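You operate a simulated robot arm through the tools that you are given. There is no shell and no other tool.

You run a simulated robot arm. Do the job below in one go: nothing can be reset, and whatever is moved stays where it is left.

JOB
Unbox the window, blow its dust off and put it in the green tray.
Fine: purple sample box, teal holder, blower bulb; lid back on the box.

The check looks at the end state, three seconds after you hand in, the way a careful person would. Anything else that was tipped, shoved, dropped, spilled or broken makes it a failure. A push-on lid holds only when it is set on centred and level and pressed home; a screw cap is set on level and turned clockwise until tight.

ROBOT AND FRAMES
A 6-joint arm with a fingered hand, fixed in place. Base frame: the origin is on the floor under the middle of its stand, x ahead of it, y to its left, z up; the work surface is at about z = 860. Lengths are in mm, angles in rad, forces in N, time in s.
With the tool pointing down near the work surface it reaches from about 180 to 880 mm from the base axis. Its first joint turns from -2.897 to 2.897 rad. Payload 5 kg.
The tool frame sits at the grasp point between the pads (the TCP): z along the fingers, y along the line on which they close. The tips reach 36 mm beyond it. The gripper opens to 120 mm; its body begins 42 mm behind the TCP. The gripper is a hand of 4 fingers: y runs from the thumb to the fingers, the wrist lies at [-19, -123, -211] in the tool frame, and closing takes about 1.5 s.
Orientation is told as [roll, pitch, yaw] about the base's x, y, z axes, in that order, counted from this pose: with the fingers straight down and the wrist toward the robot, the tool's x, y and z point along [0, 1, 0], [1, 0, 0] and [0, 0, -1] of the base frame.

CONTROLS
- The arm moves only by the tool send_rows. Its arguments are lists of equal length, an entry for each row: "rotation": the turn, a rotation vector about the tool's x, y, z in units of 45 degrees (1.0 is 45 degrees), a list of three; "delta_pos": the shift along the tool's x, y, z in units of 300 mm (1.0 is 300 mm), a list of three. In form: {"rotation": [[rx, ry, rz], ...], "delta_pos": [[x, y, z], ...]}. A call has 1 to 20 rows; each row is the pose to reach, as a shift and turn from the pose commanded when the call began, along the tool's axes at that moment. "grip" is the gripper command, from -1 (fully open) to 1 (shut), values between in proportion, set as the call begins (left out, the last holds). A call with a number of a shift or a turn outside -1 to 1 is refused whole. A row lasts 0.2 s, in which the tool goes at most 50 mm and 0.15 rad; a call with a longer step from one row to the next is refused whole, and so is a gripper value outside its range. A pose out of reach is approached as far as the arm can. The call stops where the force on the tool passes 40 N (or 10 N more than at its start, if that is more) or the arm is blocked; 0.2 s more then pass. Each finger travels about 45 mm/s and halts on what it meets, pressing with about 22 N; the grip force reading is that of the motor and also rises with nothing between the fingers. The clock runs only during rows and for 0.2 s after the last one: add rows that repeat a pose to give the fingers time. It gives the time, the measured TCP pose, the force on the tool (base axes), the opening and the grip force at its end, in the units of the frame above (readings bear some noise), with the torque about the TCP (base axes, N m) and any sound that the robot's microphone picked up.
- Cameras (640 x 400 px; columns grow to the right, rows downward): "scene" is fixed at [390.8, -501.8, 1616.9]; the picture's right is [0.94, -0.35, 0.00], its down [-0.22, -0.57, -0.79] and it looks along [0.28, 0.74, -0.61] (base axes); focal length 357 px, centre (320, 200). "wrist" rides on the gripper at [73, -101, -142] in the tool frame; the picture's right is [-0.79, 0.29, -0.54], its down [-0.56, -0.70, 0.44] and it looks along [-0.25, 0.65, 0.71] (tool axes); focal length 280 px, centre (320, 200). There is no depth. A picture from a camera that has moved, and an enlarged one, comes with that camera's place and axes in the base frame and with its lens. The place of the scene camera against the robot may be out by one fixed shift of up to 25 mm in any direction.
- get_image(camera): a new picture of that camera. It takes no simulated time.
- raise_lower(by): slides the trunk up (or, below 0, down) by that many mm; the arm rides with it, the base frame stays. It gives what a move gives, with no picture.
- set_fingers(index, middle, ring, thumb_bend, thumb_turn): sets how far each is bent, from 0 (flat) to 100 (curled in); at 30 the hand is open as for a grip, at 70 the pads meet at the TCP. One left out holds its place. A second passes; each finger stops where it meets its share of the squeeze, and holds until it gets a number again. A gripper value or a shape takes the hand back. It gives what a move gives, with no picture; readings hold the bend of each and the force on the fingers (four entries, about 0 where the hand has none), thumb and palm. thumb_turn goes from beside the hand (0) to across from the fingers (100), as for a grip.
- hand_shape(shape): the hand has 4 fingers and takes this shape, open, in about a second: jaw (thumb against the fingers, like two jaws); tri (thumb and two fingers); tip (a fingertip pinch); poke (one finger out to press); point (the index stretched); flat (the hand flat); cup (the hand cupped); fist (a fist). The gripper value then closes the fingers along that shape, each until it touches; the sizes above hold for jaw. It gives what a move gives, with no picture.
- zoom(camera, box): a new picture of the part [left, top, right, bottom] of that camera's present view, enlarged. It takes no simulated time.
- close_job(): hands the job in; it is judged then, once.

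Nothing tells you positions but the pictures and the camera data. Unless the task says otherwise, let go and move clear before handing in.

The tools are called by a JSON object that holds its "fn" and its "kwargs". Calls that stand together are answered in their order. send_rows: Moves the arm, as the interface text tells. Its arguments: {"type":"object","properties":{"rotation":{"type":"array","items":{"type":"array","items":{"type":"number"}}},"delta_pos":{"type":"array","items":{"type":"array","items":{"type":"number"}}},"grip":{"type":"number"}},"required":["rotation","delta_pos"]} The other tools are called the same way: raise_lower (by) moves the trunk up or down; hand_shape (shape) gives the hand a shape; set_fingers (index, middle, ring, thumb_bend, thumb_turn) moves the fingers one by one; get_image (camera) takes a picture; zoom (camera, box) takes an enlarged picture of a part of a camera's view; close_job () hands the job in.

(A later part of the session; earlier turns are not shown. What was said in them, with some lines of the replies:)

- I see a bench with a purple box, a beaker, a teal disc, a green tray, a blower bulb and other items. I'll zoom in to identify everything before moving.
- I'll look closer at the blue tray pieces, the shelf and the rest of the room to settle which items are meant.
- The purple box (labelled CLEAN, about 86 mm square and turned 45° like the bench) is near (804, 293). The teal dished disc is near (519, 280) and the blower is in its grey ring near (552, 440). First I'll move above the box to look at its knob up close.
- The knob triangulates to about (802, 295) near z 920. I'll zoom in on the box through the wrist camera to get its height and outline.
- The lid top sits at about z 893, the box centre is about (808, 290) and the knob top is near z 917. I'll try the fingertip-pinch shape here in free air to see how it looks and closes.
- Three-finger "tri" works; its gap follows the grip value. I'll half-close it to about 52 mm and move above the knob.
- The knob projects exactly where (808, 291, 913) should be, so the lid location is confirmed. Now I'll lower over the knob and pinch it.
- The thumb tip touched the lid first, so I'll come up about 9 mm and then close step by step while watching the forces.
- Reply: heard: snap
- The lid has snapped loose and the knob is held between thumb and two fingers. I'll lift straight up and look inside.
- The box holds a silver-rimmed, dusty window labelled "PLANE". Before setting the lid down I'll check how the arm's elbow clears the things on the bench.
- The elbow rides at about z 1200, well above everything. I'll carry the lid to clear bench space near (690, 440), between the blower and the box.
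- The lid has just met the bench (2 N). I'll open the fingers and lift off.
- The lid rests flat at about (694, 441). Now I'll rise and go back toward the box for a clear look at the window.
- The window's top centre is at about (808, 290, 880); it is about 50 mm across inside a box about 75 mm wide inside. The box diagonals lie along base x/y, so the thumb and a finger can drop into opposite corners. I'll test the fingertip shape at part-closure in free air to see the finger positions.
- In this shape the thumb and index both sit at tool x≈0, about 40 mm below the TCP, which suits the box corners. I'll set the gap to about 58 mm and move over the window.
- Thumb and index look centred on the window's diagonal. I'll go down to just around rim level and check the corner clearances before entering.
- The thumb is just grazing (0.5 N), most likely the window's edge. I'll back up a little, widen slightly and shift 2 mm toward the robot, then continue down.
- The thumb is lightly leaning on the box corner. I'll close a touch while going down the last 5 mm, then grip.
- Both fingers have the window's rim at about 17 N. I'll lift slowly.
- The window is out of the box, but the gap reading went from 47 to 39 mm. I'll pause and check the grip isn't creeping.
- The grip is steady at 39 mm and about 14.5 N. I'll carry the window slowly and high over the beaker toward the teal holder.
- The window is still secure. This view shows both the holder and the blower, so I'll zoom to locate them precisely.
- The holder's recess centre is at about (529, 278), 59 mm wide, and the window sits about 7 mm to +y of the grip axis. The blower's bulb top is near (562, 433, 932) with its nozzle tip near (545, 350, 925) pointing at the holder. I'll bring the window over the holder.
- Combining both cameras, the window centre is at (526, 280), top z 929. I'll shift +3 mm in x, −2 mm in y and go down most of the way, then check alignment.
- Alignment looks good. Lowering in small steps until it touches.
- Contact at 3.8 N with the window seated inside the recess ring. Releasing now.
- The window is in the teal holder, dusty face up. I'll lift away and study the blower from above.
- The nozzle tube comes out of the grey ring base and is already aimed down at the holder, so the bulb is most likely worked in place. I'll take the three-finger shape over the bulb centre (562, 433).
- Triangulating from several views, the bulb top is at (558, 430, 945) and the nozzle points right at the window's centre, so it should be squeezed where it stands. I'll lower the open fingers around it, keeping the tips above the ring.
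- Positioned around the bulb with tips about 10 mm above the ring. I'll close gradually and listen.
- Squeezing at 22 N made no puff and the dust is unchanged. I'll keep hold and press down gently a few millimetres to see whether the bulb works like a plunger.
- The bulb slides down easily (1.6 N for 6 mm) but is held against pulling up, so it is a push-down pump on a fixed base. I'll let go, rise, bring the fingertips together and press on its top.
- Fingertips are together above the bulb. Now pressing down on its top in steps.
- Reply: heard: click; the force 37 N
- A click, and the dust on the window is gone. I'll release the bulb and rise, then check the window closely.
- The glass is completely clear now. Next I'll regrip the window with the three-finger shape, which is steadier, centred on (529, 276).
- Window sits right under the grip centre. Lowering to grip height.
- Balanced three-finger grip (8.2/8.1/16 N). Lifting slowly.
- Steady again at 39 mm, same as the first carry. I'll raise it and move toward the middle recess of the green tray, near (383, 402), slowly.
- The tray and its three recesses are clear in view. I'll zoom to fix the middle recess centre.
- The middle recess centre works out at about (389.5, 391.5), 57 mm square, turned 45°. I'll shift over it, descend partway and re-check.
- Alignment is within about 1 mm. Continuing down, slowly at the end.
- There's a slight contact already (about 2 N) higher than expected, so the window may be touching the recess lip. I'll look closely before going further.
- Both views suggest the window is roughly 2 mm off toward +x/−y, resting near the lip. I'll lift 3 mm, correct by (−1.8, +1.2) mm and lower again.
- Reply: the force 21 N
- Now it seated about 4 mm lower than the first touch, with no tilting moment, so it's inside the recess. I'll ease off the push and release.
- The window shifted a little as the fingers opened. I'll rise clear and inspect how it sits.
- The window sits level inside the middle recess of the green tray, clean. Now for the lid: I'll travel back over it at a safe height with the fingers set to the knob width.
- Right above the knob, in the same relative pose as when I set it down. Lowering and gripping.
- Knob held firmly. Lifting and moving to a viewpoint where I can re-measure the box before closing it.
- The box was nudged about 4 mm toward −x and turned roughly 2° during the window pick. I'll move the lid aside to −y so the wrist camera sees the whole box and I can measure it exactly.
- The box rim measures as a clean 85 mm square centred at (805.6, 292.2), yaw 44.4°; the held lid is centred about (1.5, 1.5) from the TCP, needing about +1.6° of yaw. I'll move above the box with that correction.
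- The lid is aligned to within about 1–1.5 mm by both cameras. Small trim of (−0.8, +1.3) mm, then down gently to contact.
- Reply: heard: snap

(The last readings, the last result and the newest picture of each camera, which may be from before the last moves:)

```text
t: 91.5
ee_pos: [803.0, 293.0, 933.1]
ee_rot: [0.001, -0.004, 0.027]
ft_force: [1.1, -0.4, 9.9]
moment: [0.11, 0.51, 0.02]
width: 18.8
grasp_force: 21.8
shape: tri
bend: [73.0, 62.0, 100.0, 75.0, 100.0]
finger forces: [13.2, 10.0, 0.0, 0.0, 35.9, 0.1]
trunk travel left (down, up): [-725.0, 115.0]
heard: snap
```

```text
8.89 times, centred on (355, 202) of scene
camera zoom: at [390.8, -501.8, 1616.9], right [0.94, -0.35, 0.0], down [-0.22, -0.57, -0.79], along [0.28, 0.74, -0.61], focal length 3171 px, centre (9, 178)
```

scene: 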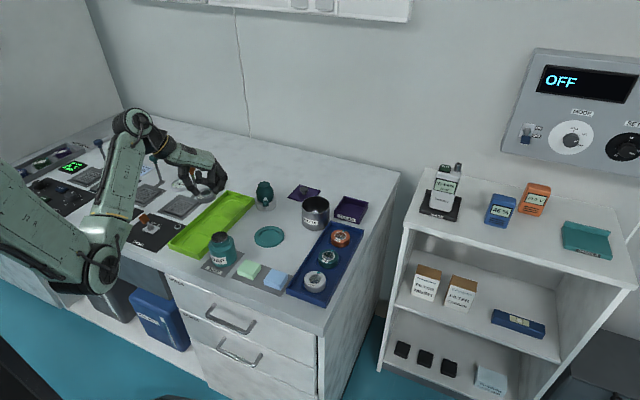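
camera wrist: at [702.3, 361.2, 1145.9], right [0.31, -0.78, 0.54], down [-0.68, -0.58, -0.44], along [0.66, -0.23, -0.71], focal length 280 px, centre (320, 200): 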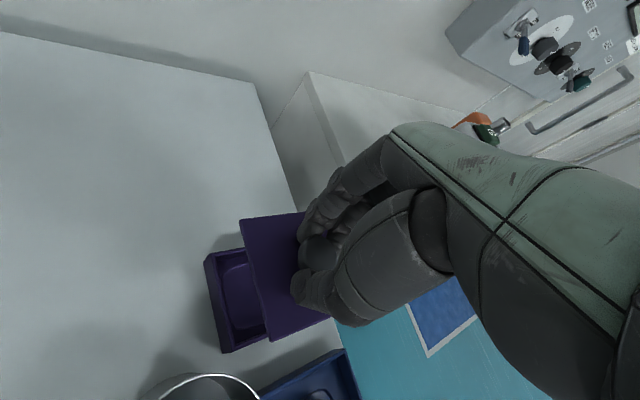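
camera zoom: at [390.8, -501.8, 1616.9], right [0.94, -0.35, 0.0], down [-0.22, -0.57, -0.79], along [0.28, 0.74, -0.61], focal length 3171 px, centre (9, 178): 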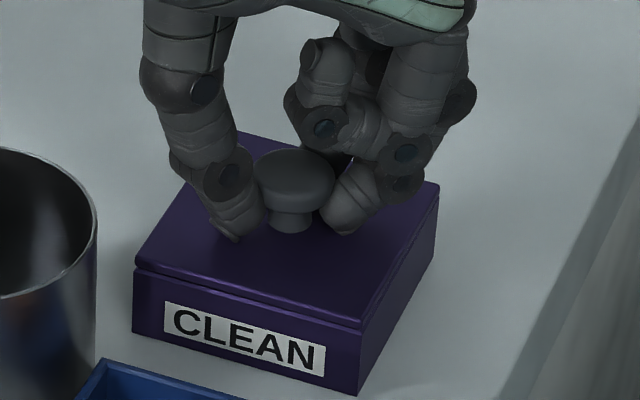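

The lid snapped home. I'll relieve the downward push by 2 mm, then open the fingers.

{"fn": "send_rows", "kwargs": {"rotation": [[0, 0, 0], [0, 0, 0], [0, 0, 0]], "delta_pos": [[0, 0, -0.004], [0, 0, -0.0065], [0, 0, -0.0065]]}}

{"fn": "send_rows", "kwargs": {"rotation": [[0, 0, 0], [0, 0, 0], [0, 0, 0], [0, 0, 0], [0, 0, 0], [0, 0, 0]], "delta_pos": [[0, 0, 0], [0, 0, 0], [0, 0, 0], [0, 0, 0], [0, 0, 0], [0, 0, 0]], "grip": 0.1}}

{"fn": "zoom", "kwargs": {"camera": "scene", "box": [330, 180, 380, 225]}}

```text
t: 92.3
ee_pos: [803.2, 292.2, 932.4]
ee_rot: [-0.002, 0.0, 0.028]
ft_force: [2.3, -1.0, 6.8]
moment: [0.15, 0.15, -0.02]
width: 19.0
grasp_force: 21.8
shape: tri
bend: [73.0, 62.0, 100.0, 75.0, 100.0]
finger forces: [16.8, 9.5, 0.1, 0.1, 29.0, 0.0]
trunk travel left (down, up): [-725.0, 115.0]
```

```text
t: 93.7
ee_pos: [802.4, 294.7, 931.6]
ee_rot: [-0.001, 0.001, 0.028]
ft_force: [0.1, 1.5, 4.9]
moment: [0.08, -0.02, 0.07]
width: 52.5
grasp_force: 0.1
shape: tri
bend: [74.0, 47.0, 99.0, 72.0, 100.0]
finger forces: [2.3, 0.2, 0.1, 0.0, 1.2, 0.0]
trunk travel left (down, up): [-725.0, 115.0]
```

```text
8.89 times, centred on (355, 202) of scene
camera zoom: at [390.8, -501.8, 1616.9], right [0.94, -0.35, 0.0], down [-0.22, -0.57, -0.79], along [0.28, 0.74, -0.61], focal length 3171 px, centre (9, 178)
```

zoom: 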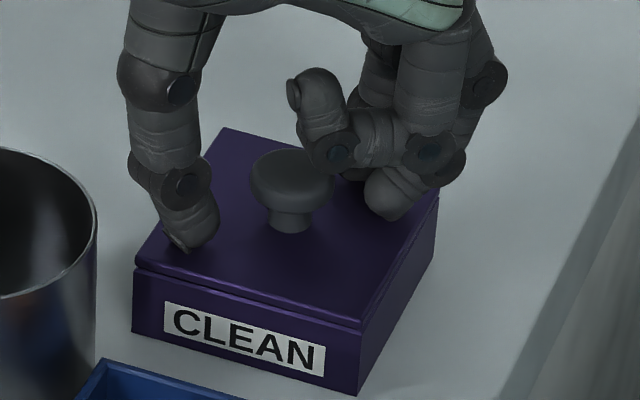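

{"fn": "send_rows", "kwargs": {"rotation": [[0, 0, 0], [0, 0, 0], [0, 0, 0], [0, 0, 0], [0, 0, 0]], "delta_pos": [[0, 0, -0.02], [0, 0, -0.07], [0, 0, -0.15], [0, 0, -0.24], [0, 0, -0.3]]}}

{"fn": "zoom", "kwargs": {"camera": "scene", "box": [320, 185, 380, 230]}}

{"fn": "zoom", "kwargs": {"camera": "wrist", "box": [170, 200, 350, 360]}}

```text
t: 94.9
ee_pos: [803.2, 293.1, 1022.5]
ee_rot: [-0.003, 0.001, 0.029]
ft_force: [0.2, -0.2, -0.3]
moment: [0.0, 0.02, 0.02]
width: 53.7
grasp_force: 0.1
shape: tri
bend: [74.0, 47.0, 99.0, 72.0, 100.0]
finger forces: [0.0, 0.0, 0.0, 0.0, 0.1, 0.1]
trunk travel left (down, up): [-725.0, 115.0]
```

```text
8.89 times, centred on (350, 208) of scene
camera zoom: at [390.8, -501.8, 1616.9], right [0.94, -0.35, 0.0], down [-0.22, -0.57, -0.79], along [0.28, 0.74, -0.61], focal length 3171 px, centre (53, 133)
```

zoom: 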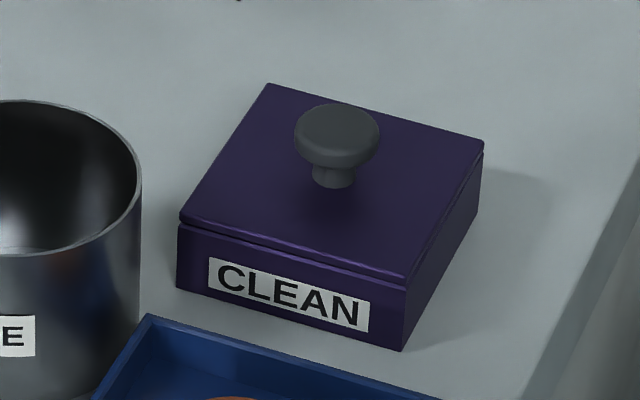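

```text
2.50 times, centred on (260, 280) of wrist
camera zoom: at [700.3, 362.4, 1165.1], right [0.31, -0.78, 0.54], down [-0.68, -0.58, -0.44], along [0.66, -0.23, -0.71], focal length 701 px, centre (470, 0)
```

zoom: 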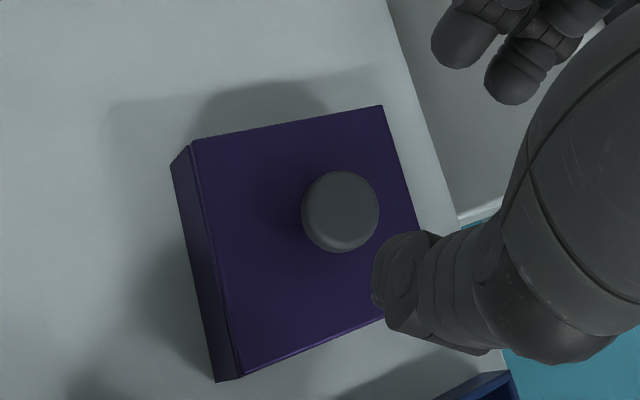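

{"fn": "zoom", "kwargs": {"camera": "scene", "box": [280, 180, 380, 243]}}

{"fn": "zoom", "kwargs": {"camera": "scene", "box": [335, 190, 370, 225]}}

```text
6.35 times, centred on (330, 212) of scene
camera zoom: at [390.8, -501.8, 1616.9], right [0.94, -0.35, 0.0], down [-0.22, -0.57, -0.79], along [0.28, 0.74, -0.61], focal length 2265 px, centre (256, 127)
```

zoom: 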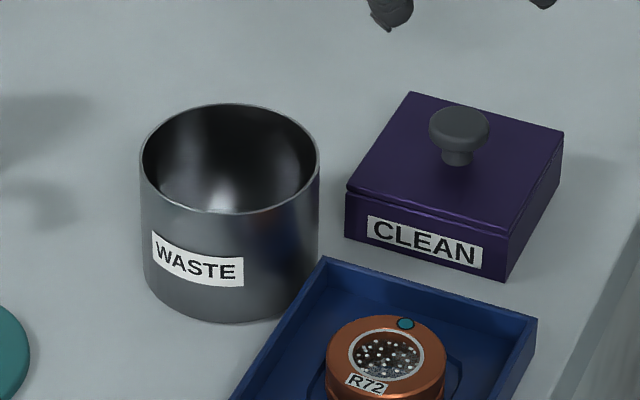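

```text
11.43 times, centred on (352, 208) of scene
camera zoom: at [390.8, -501.8, 1616.9], right [0.94, -0.35, 0.0], down [-0.22, -0.57, -0.79], along [0.28, 0.74, -0.61], focal length 4077 px, centre (-51, 114)
```

zoom: 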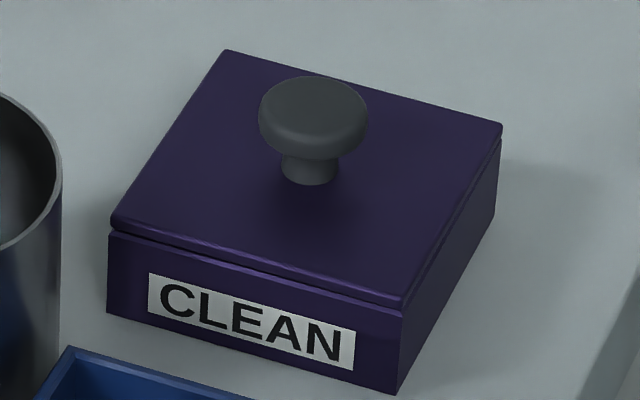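

The lid is on, square and flush like at the start. To be certain it is fully home, I'll close the fingertips and press straight down on the knob's top.

{"fn": "send_rows", "kwargs": {"rotation": [[0, 0, 0], [0, 0, 0], [0, 0, 0], [0, 0, 0], [0, 0, 0], [0, 0, 0], [0, 0, 0], [0, 0, 0]], "delta_pos": [[0.0023, 0.0063, 0], [0.0023, 0.0063, 0], [0.0023, 0.0063, 0], [0.0023, 0.0063, 0], [0.0023, 0.0063, 0], [0.0023, 0.0063, 0], [0.0023, 0.0063, 0.1], [0.0023, 0.0063, 0.17]], "grip": 0.9}}

{"fn": "zoom", "kwargs": {"camera": "wrist", "box": [220, 160, 380, 340]}}

{"fn": "zoom", "kwargs": {"camera": "scene", "box": [325, 165, 385, 225]}}

```text
t: 96.7
ee_pos: [804.2, 294.7, 969.9]
ee_rot: [0.0, 0.0, 0.028]
ft_force: [0.5, -0.1, 0.3]
moment: [-0.03, 0.0, 0.01]
width: 6.3
grasp_force: 0.0
shape: tri
bend: [71.0, 67.0, 99.0, 72.0, 100.0]
finger forces: [0.1, 0.1, 0.1, 0.0, 0.0, 0.0]
trunk travel left (down, up): [-725.0, 115.0]
```

```text
2.22 times, centred on (300, 250) of wrist
camera zoom: at [702.4, 363.3, 1113.5], right [0.31, -0.78, 0.54], down [-0.68, -0.58, -0.44], along [0.66, -0.23, -0.71], focal length 623 px, centre (364, 89)
```

zoom: 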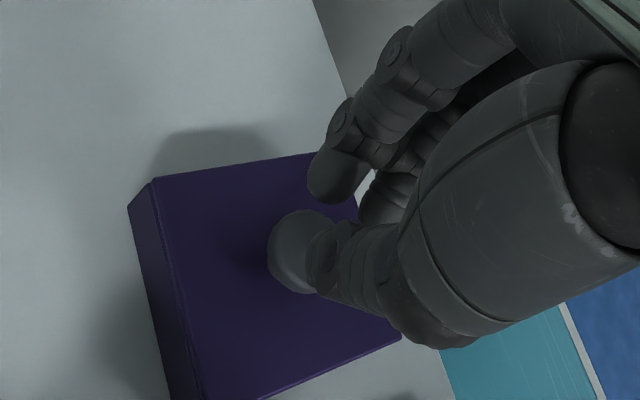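

```text
6.67 times, centred on (355, 195) of scene
camera zoom: at [390.8, -501.8, 1616.9], right [0.94, -0.35, 0.0], down [-0.22, -0.57, -0.79], along [0.28, 0.74, -0.61], focal length 2378 px, centre (87, 233)
```

zoom: 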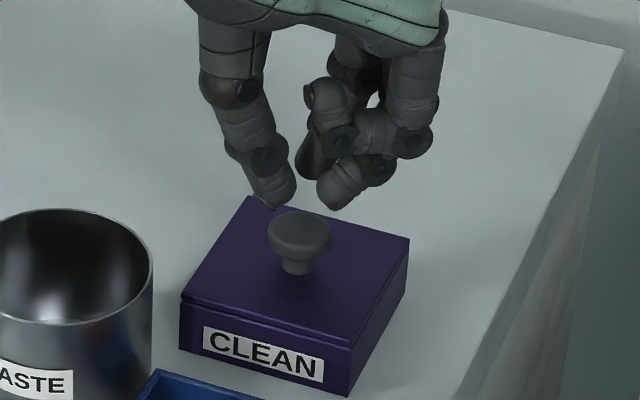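

{"fn": "send_rows", "kwargs": {"rotation": [[0, 0, 0], [0, 0, 0], [0, 0, 0], [0, 0, 0], [0, 0, 0], [0, 0, 0]], "delta_pos": [[0, 0, 0], [0, 0, 0.01], [0, 0, 0.03], [0, 0, 0.045], [0, 0, 0.055], [0, 0, 0.06]], "grip": 1.0}}

{"fn": "zoom", "kwargs": {"camera": "scene", "box": [325, 165, 385, 225]}}

```text
t: 98.1
ee_pos: [804.9, 293.9, 954.6]
ee_rot: [0.0, -0.003, 0.027]
ft_force: [0.2, 0.6, 4.5]
moment: [-0.04, -0.01, -0.02]
width: 0.0
grasp_force: 22.3
shape: tri
bend: [70.0, 70.0, 100.0, 55.0, 100.0]
finger forces: [0.0, 0.0, 0.0, 0.1, 0.0, 0.1]
trunk travel left (down, up): [-725.0, 115.0]
```

```text
6.67 times, centred on (355, 195) of scene
camera zoom: at [390.8, -501.8, 1616.9], right [0.94, -0.35, 0.0], down [-0.22, -0.57, -0.79], along [0.28, 0.74, -0.61], focal length 2378 px, centre (87, 233)
```

zoom: 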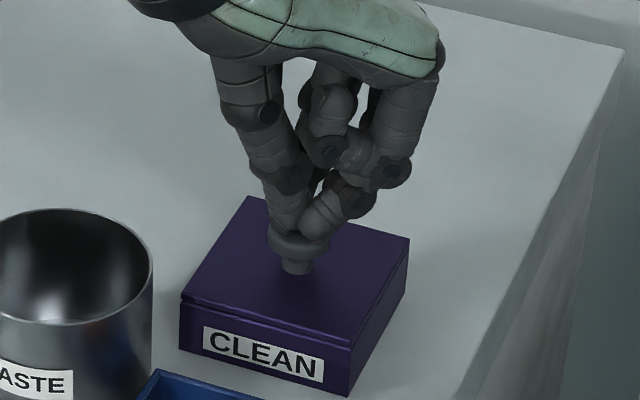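

Fingertips are centred on the knob. Pressing down to about 30 N.

{"fn": "send_rows", "kwargs": {"rotation": [[0, 0, 0], [0, 0, 0], [0, 0, 0], [0, 0, 0]], "delta_pos": [[0, 0, 0.006], [0, 0, 0.012], [0, 0, 0.018], [0, 0, 0.018]]}}

{"fn": "zoom", "kwargs": {"camera": "scene", "box": [325, 165, 385, 225]}}

```text
t: 99.1
ee_pos: [804.8, 293.8, 954.6]
ee_rot: [0.005, -0.01, 0.03]
ft_force: [4.4, 1.0, 29.6]
moment: [-0.05, -0.02, 0.09]
width: 0.0
grasp_force: 21.9
shape: tri
bend: [70.0, 70.0, 100.0, 56.0, 100.0]
finger forces: [0.0, 0.0, 0.0, 0.0, 40.0, 0.1]
trunk travel left (down, up): [-725.0, 115.0]
```

```text
6.67 times, centred on (355, 195) of scene
camera zoom: at [390.8, -501.8, 1616.9], right [0.94, -0.35, 0.0], down [-0.22, -0.57, -0.79], along [0.28, 0.74, -0.61], focal length 2378 px, centre (87, 233)
```

zoom: 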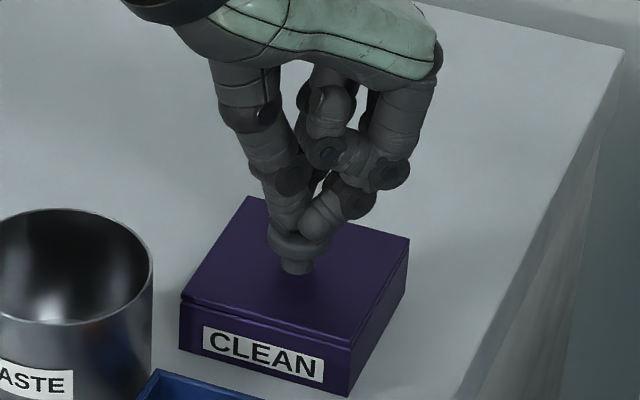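

At 30 N nothing moves, so the lid is fully home. Now I'll lift away and retreat clear.

{"fn": "send_rows", "kwargs": {"rotation": [[0, 0, 0], [0, 0, 0], [0, 0, 0], [0, 0, 0], [0, 0, 0], [0, 0, 0], [0, 0, 0]], "delta_pos": [[0, 0, -0.02], [0, 0, -0.07], [0, 0, -0.16], [0, 0, -0.28], [0, 0, -0.42], [0, 0, -0.56], [0, 0, -0.66]]}}

{"fn": "send_rows", "kwargs": {"rotation": [[0, 0, 0], [0, 0, 0], [0, 0, 0], [0, 0, 0], [0, 0, 0], [0, 0, 0], [0, 0, 0], [0, 0, 0]], "delta_pos": [[0.03, -0.08, -0.02], [0.07, -0.18, -0.05], [0.12, -0.28, -0.08], [0.17, -0.38, -0.1], [0.22, -0.48, -0.12], [0.26, -0.57, -0.14], [0.3, -0.64, -0.16], [0.32, -0.68, -0.17]], "grip": -0.5}}

{"fn": "get_image", "kwargs": {"camera": "scene"}}

{"fn": "get_image", "kwargs": {"camera": "wrist"}}

```text
t: 100.7
ee_pos: [805.3, 293.1, 1147.1]
ee_rot: [0.0, 0.002, 0.029]
ft_force: [0.4, -0.8, -0.2]
moment: [0.02, -0.02, -0.03]
width: 0.3
grasp_force: 22.1
shape: tri
bend: [70.0, 70.0, 100.0, 56.0, 100.0]
finger forces: [0.0, 0.0, 0.0, 0.0, 0.1, 0.1]
trunk travel left (down, up): [-725.0, 115.0]
```

```text
t: 102.5
ee_pos: [596.4, 384.6, 1198.9]
ee_rot: [0.0, 0.0, 0.029]
ft_force: [0.1, 0.6, 0.1]
moment: [0.01, -0.02, -0.02]
width: 90.1
grasp_force: 0.0
shape: tri
bend: [26.0, 36.0, 99.0, 56.0, 99.0]
finger forces: [0.0, 0.0, 0.0, 0.1, 0.1, 0.1]
trunk travel left (down, up): [-725.0, 115.0]
```

```text
taken
```

scene: 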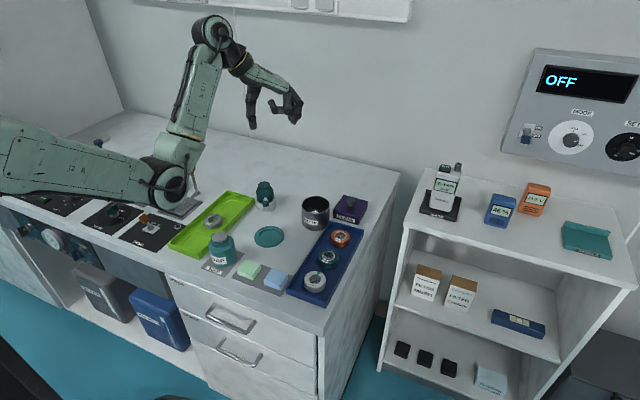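

```text
taken
camera wrist: at [494.4, 453.0, 1340.1], right [0.31, -0.78, 0.54], down [-0.68, -0.58, -0.44], along [0.66, -0.23, -0.71], focal length 280 px, centre (320, 200)
```

wrist: 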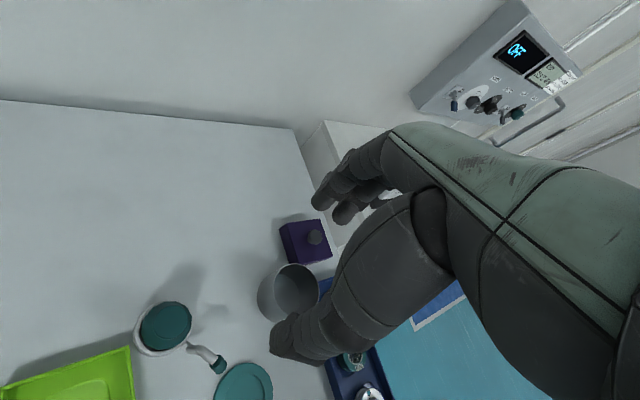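

{"fn": "zoom", "kwargs": {"camera": "scene", "box": [160, 160, 400, 310]}}

{"fn": "zoom", "kwargs": {"camera": "scene", "box": [195, 200, 245, 240]}}

{"fn": "zoom", "kwargs": {"camera": "scene", "box": [325, 185, 375, 225]}}

```text
2.67 times, centred on (280, 235) of scene
camera zoom: at [390.8, -501.8, 1616.9], right [0.94, -0.35, 0.0], down [-0.22, -0.57, -0.79], along [0.28, 0.74, -0.61], focal length 951 px, centre (427, 107)
```

zoom: 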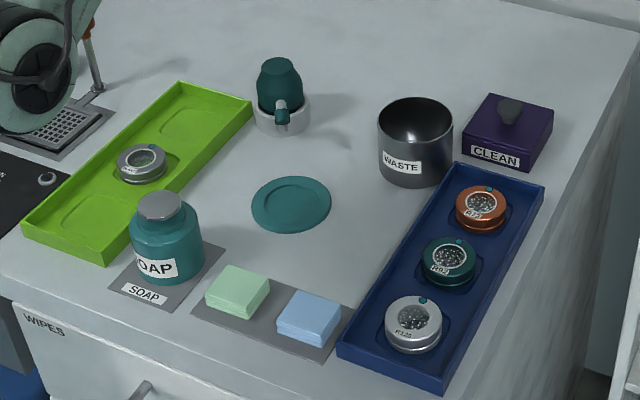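

```text
10.00 times, centred on (220, 220) of scene
camera zoom: at [390.8, -501.8, 1616.9], right [0.94, -0.35, 0.0], down [-0.22, -0.57, -0.79], along [0.28, 0.74, -0.61], focal length 3567 px, centre (1320, 0)
```

zoom: 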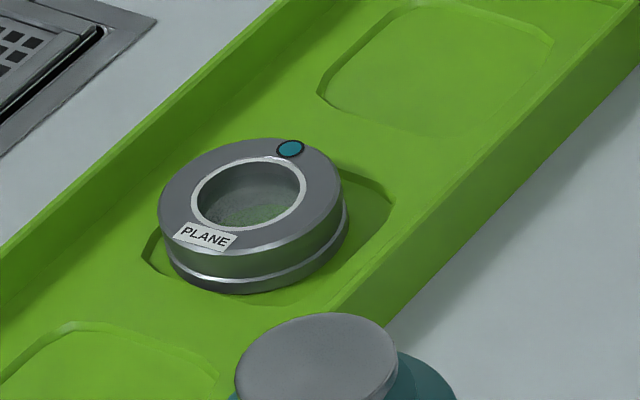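

```text
10.00 times, centred on (350, 205) of scene
camera zoom: at [390.8, -501.8, 1616.9], right [0.94, -0.35, 0.0], down [-0.22, -0.57, -0.79], along [0.28, 0.74, -0.61], focal length 3567 px, centre (20, 150)
```

zoom: 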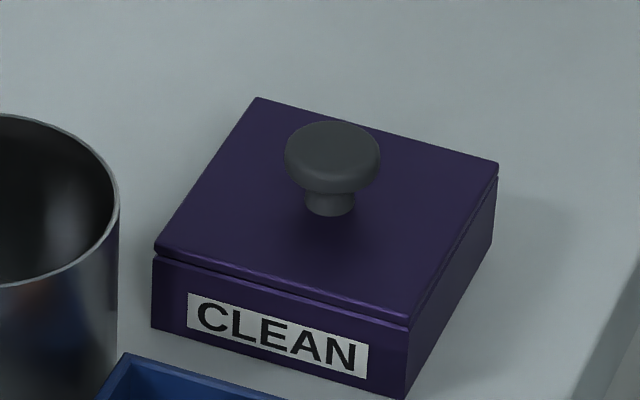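

The clean window lies level in the green tray's middle recess and the purple box is closed with its lid home. The blower, holder and everything else stand where they were, and the hand is clear. I'm handing in.

{"fn": "close_job", "kwargs": {}}

```text
The job is handed in.
```

The window is out of the purple box, blown clean, and lying level in the middle recess of the green tray. I've handed the job in; no verdict has come back.

- **Dust:** I set the window in the teal holder and pressed the blower bulb down once. It clicked, and close-up views from both cameras showed the glass clear.
- **Lid:** it snapped back onto the box, and a further 30 N press on the knob did not move it.
- **Box position:** my thumb nudged the purple box a few millimetres toward the robot and turned it about 2° while I was lifting the window out. I left it there and lined the lid up to the new position.

In the final pictures nothing else on the bench looks disturbed, and the hand is clear of everything.
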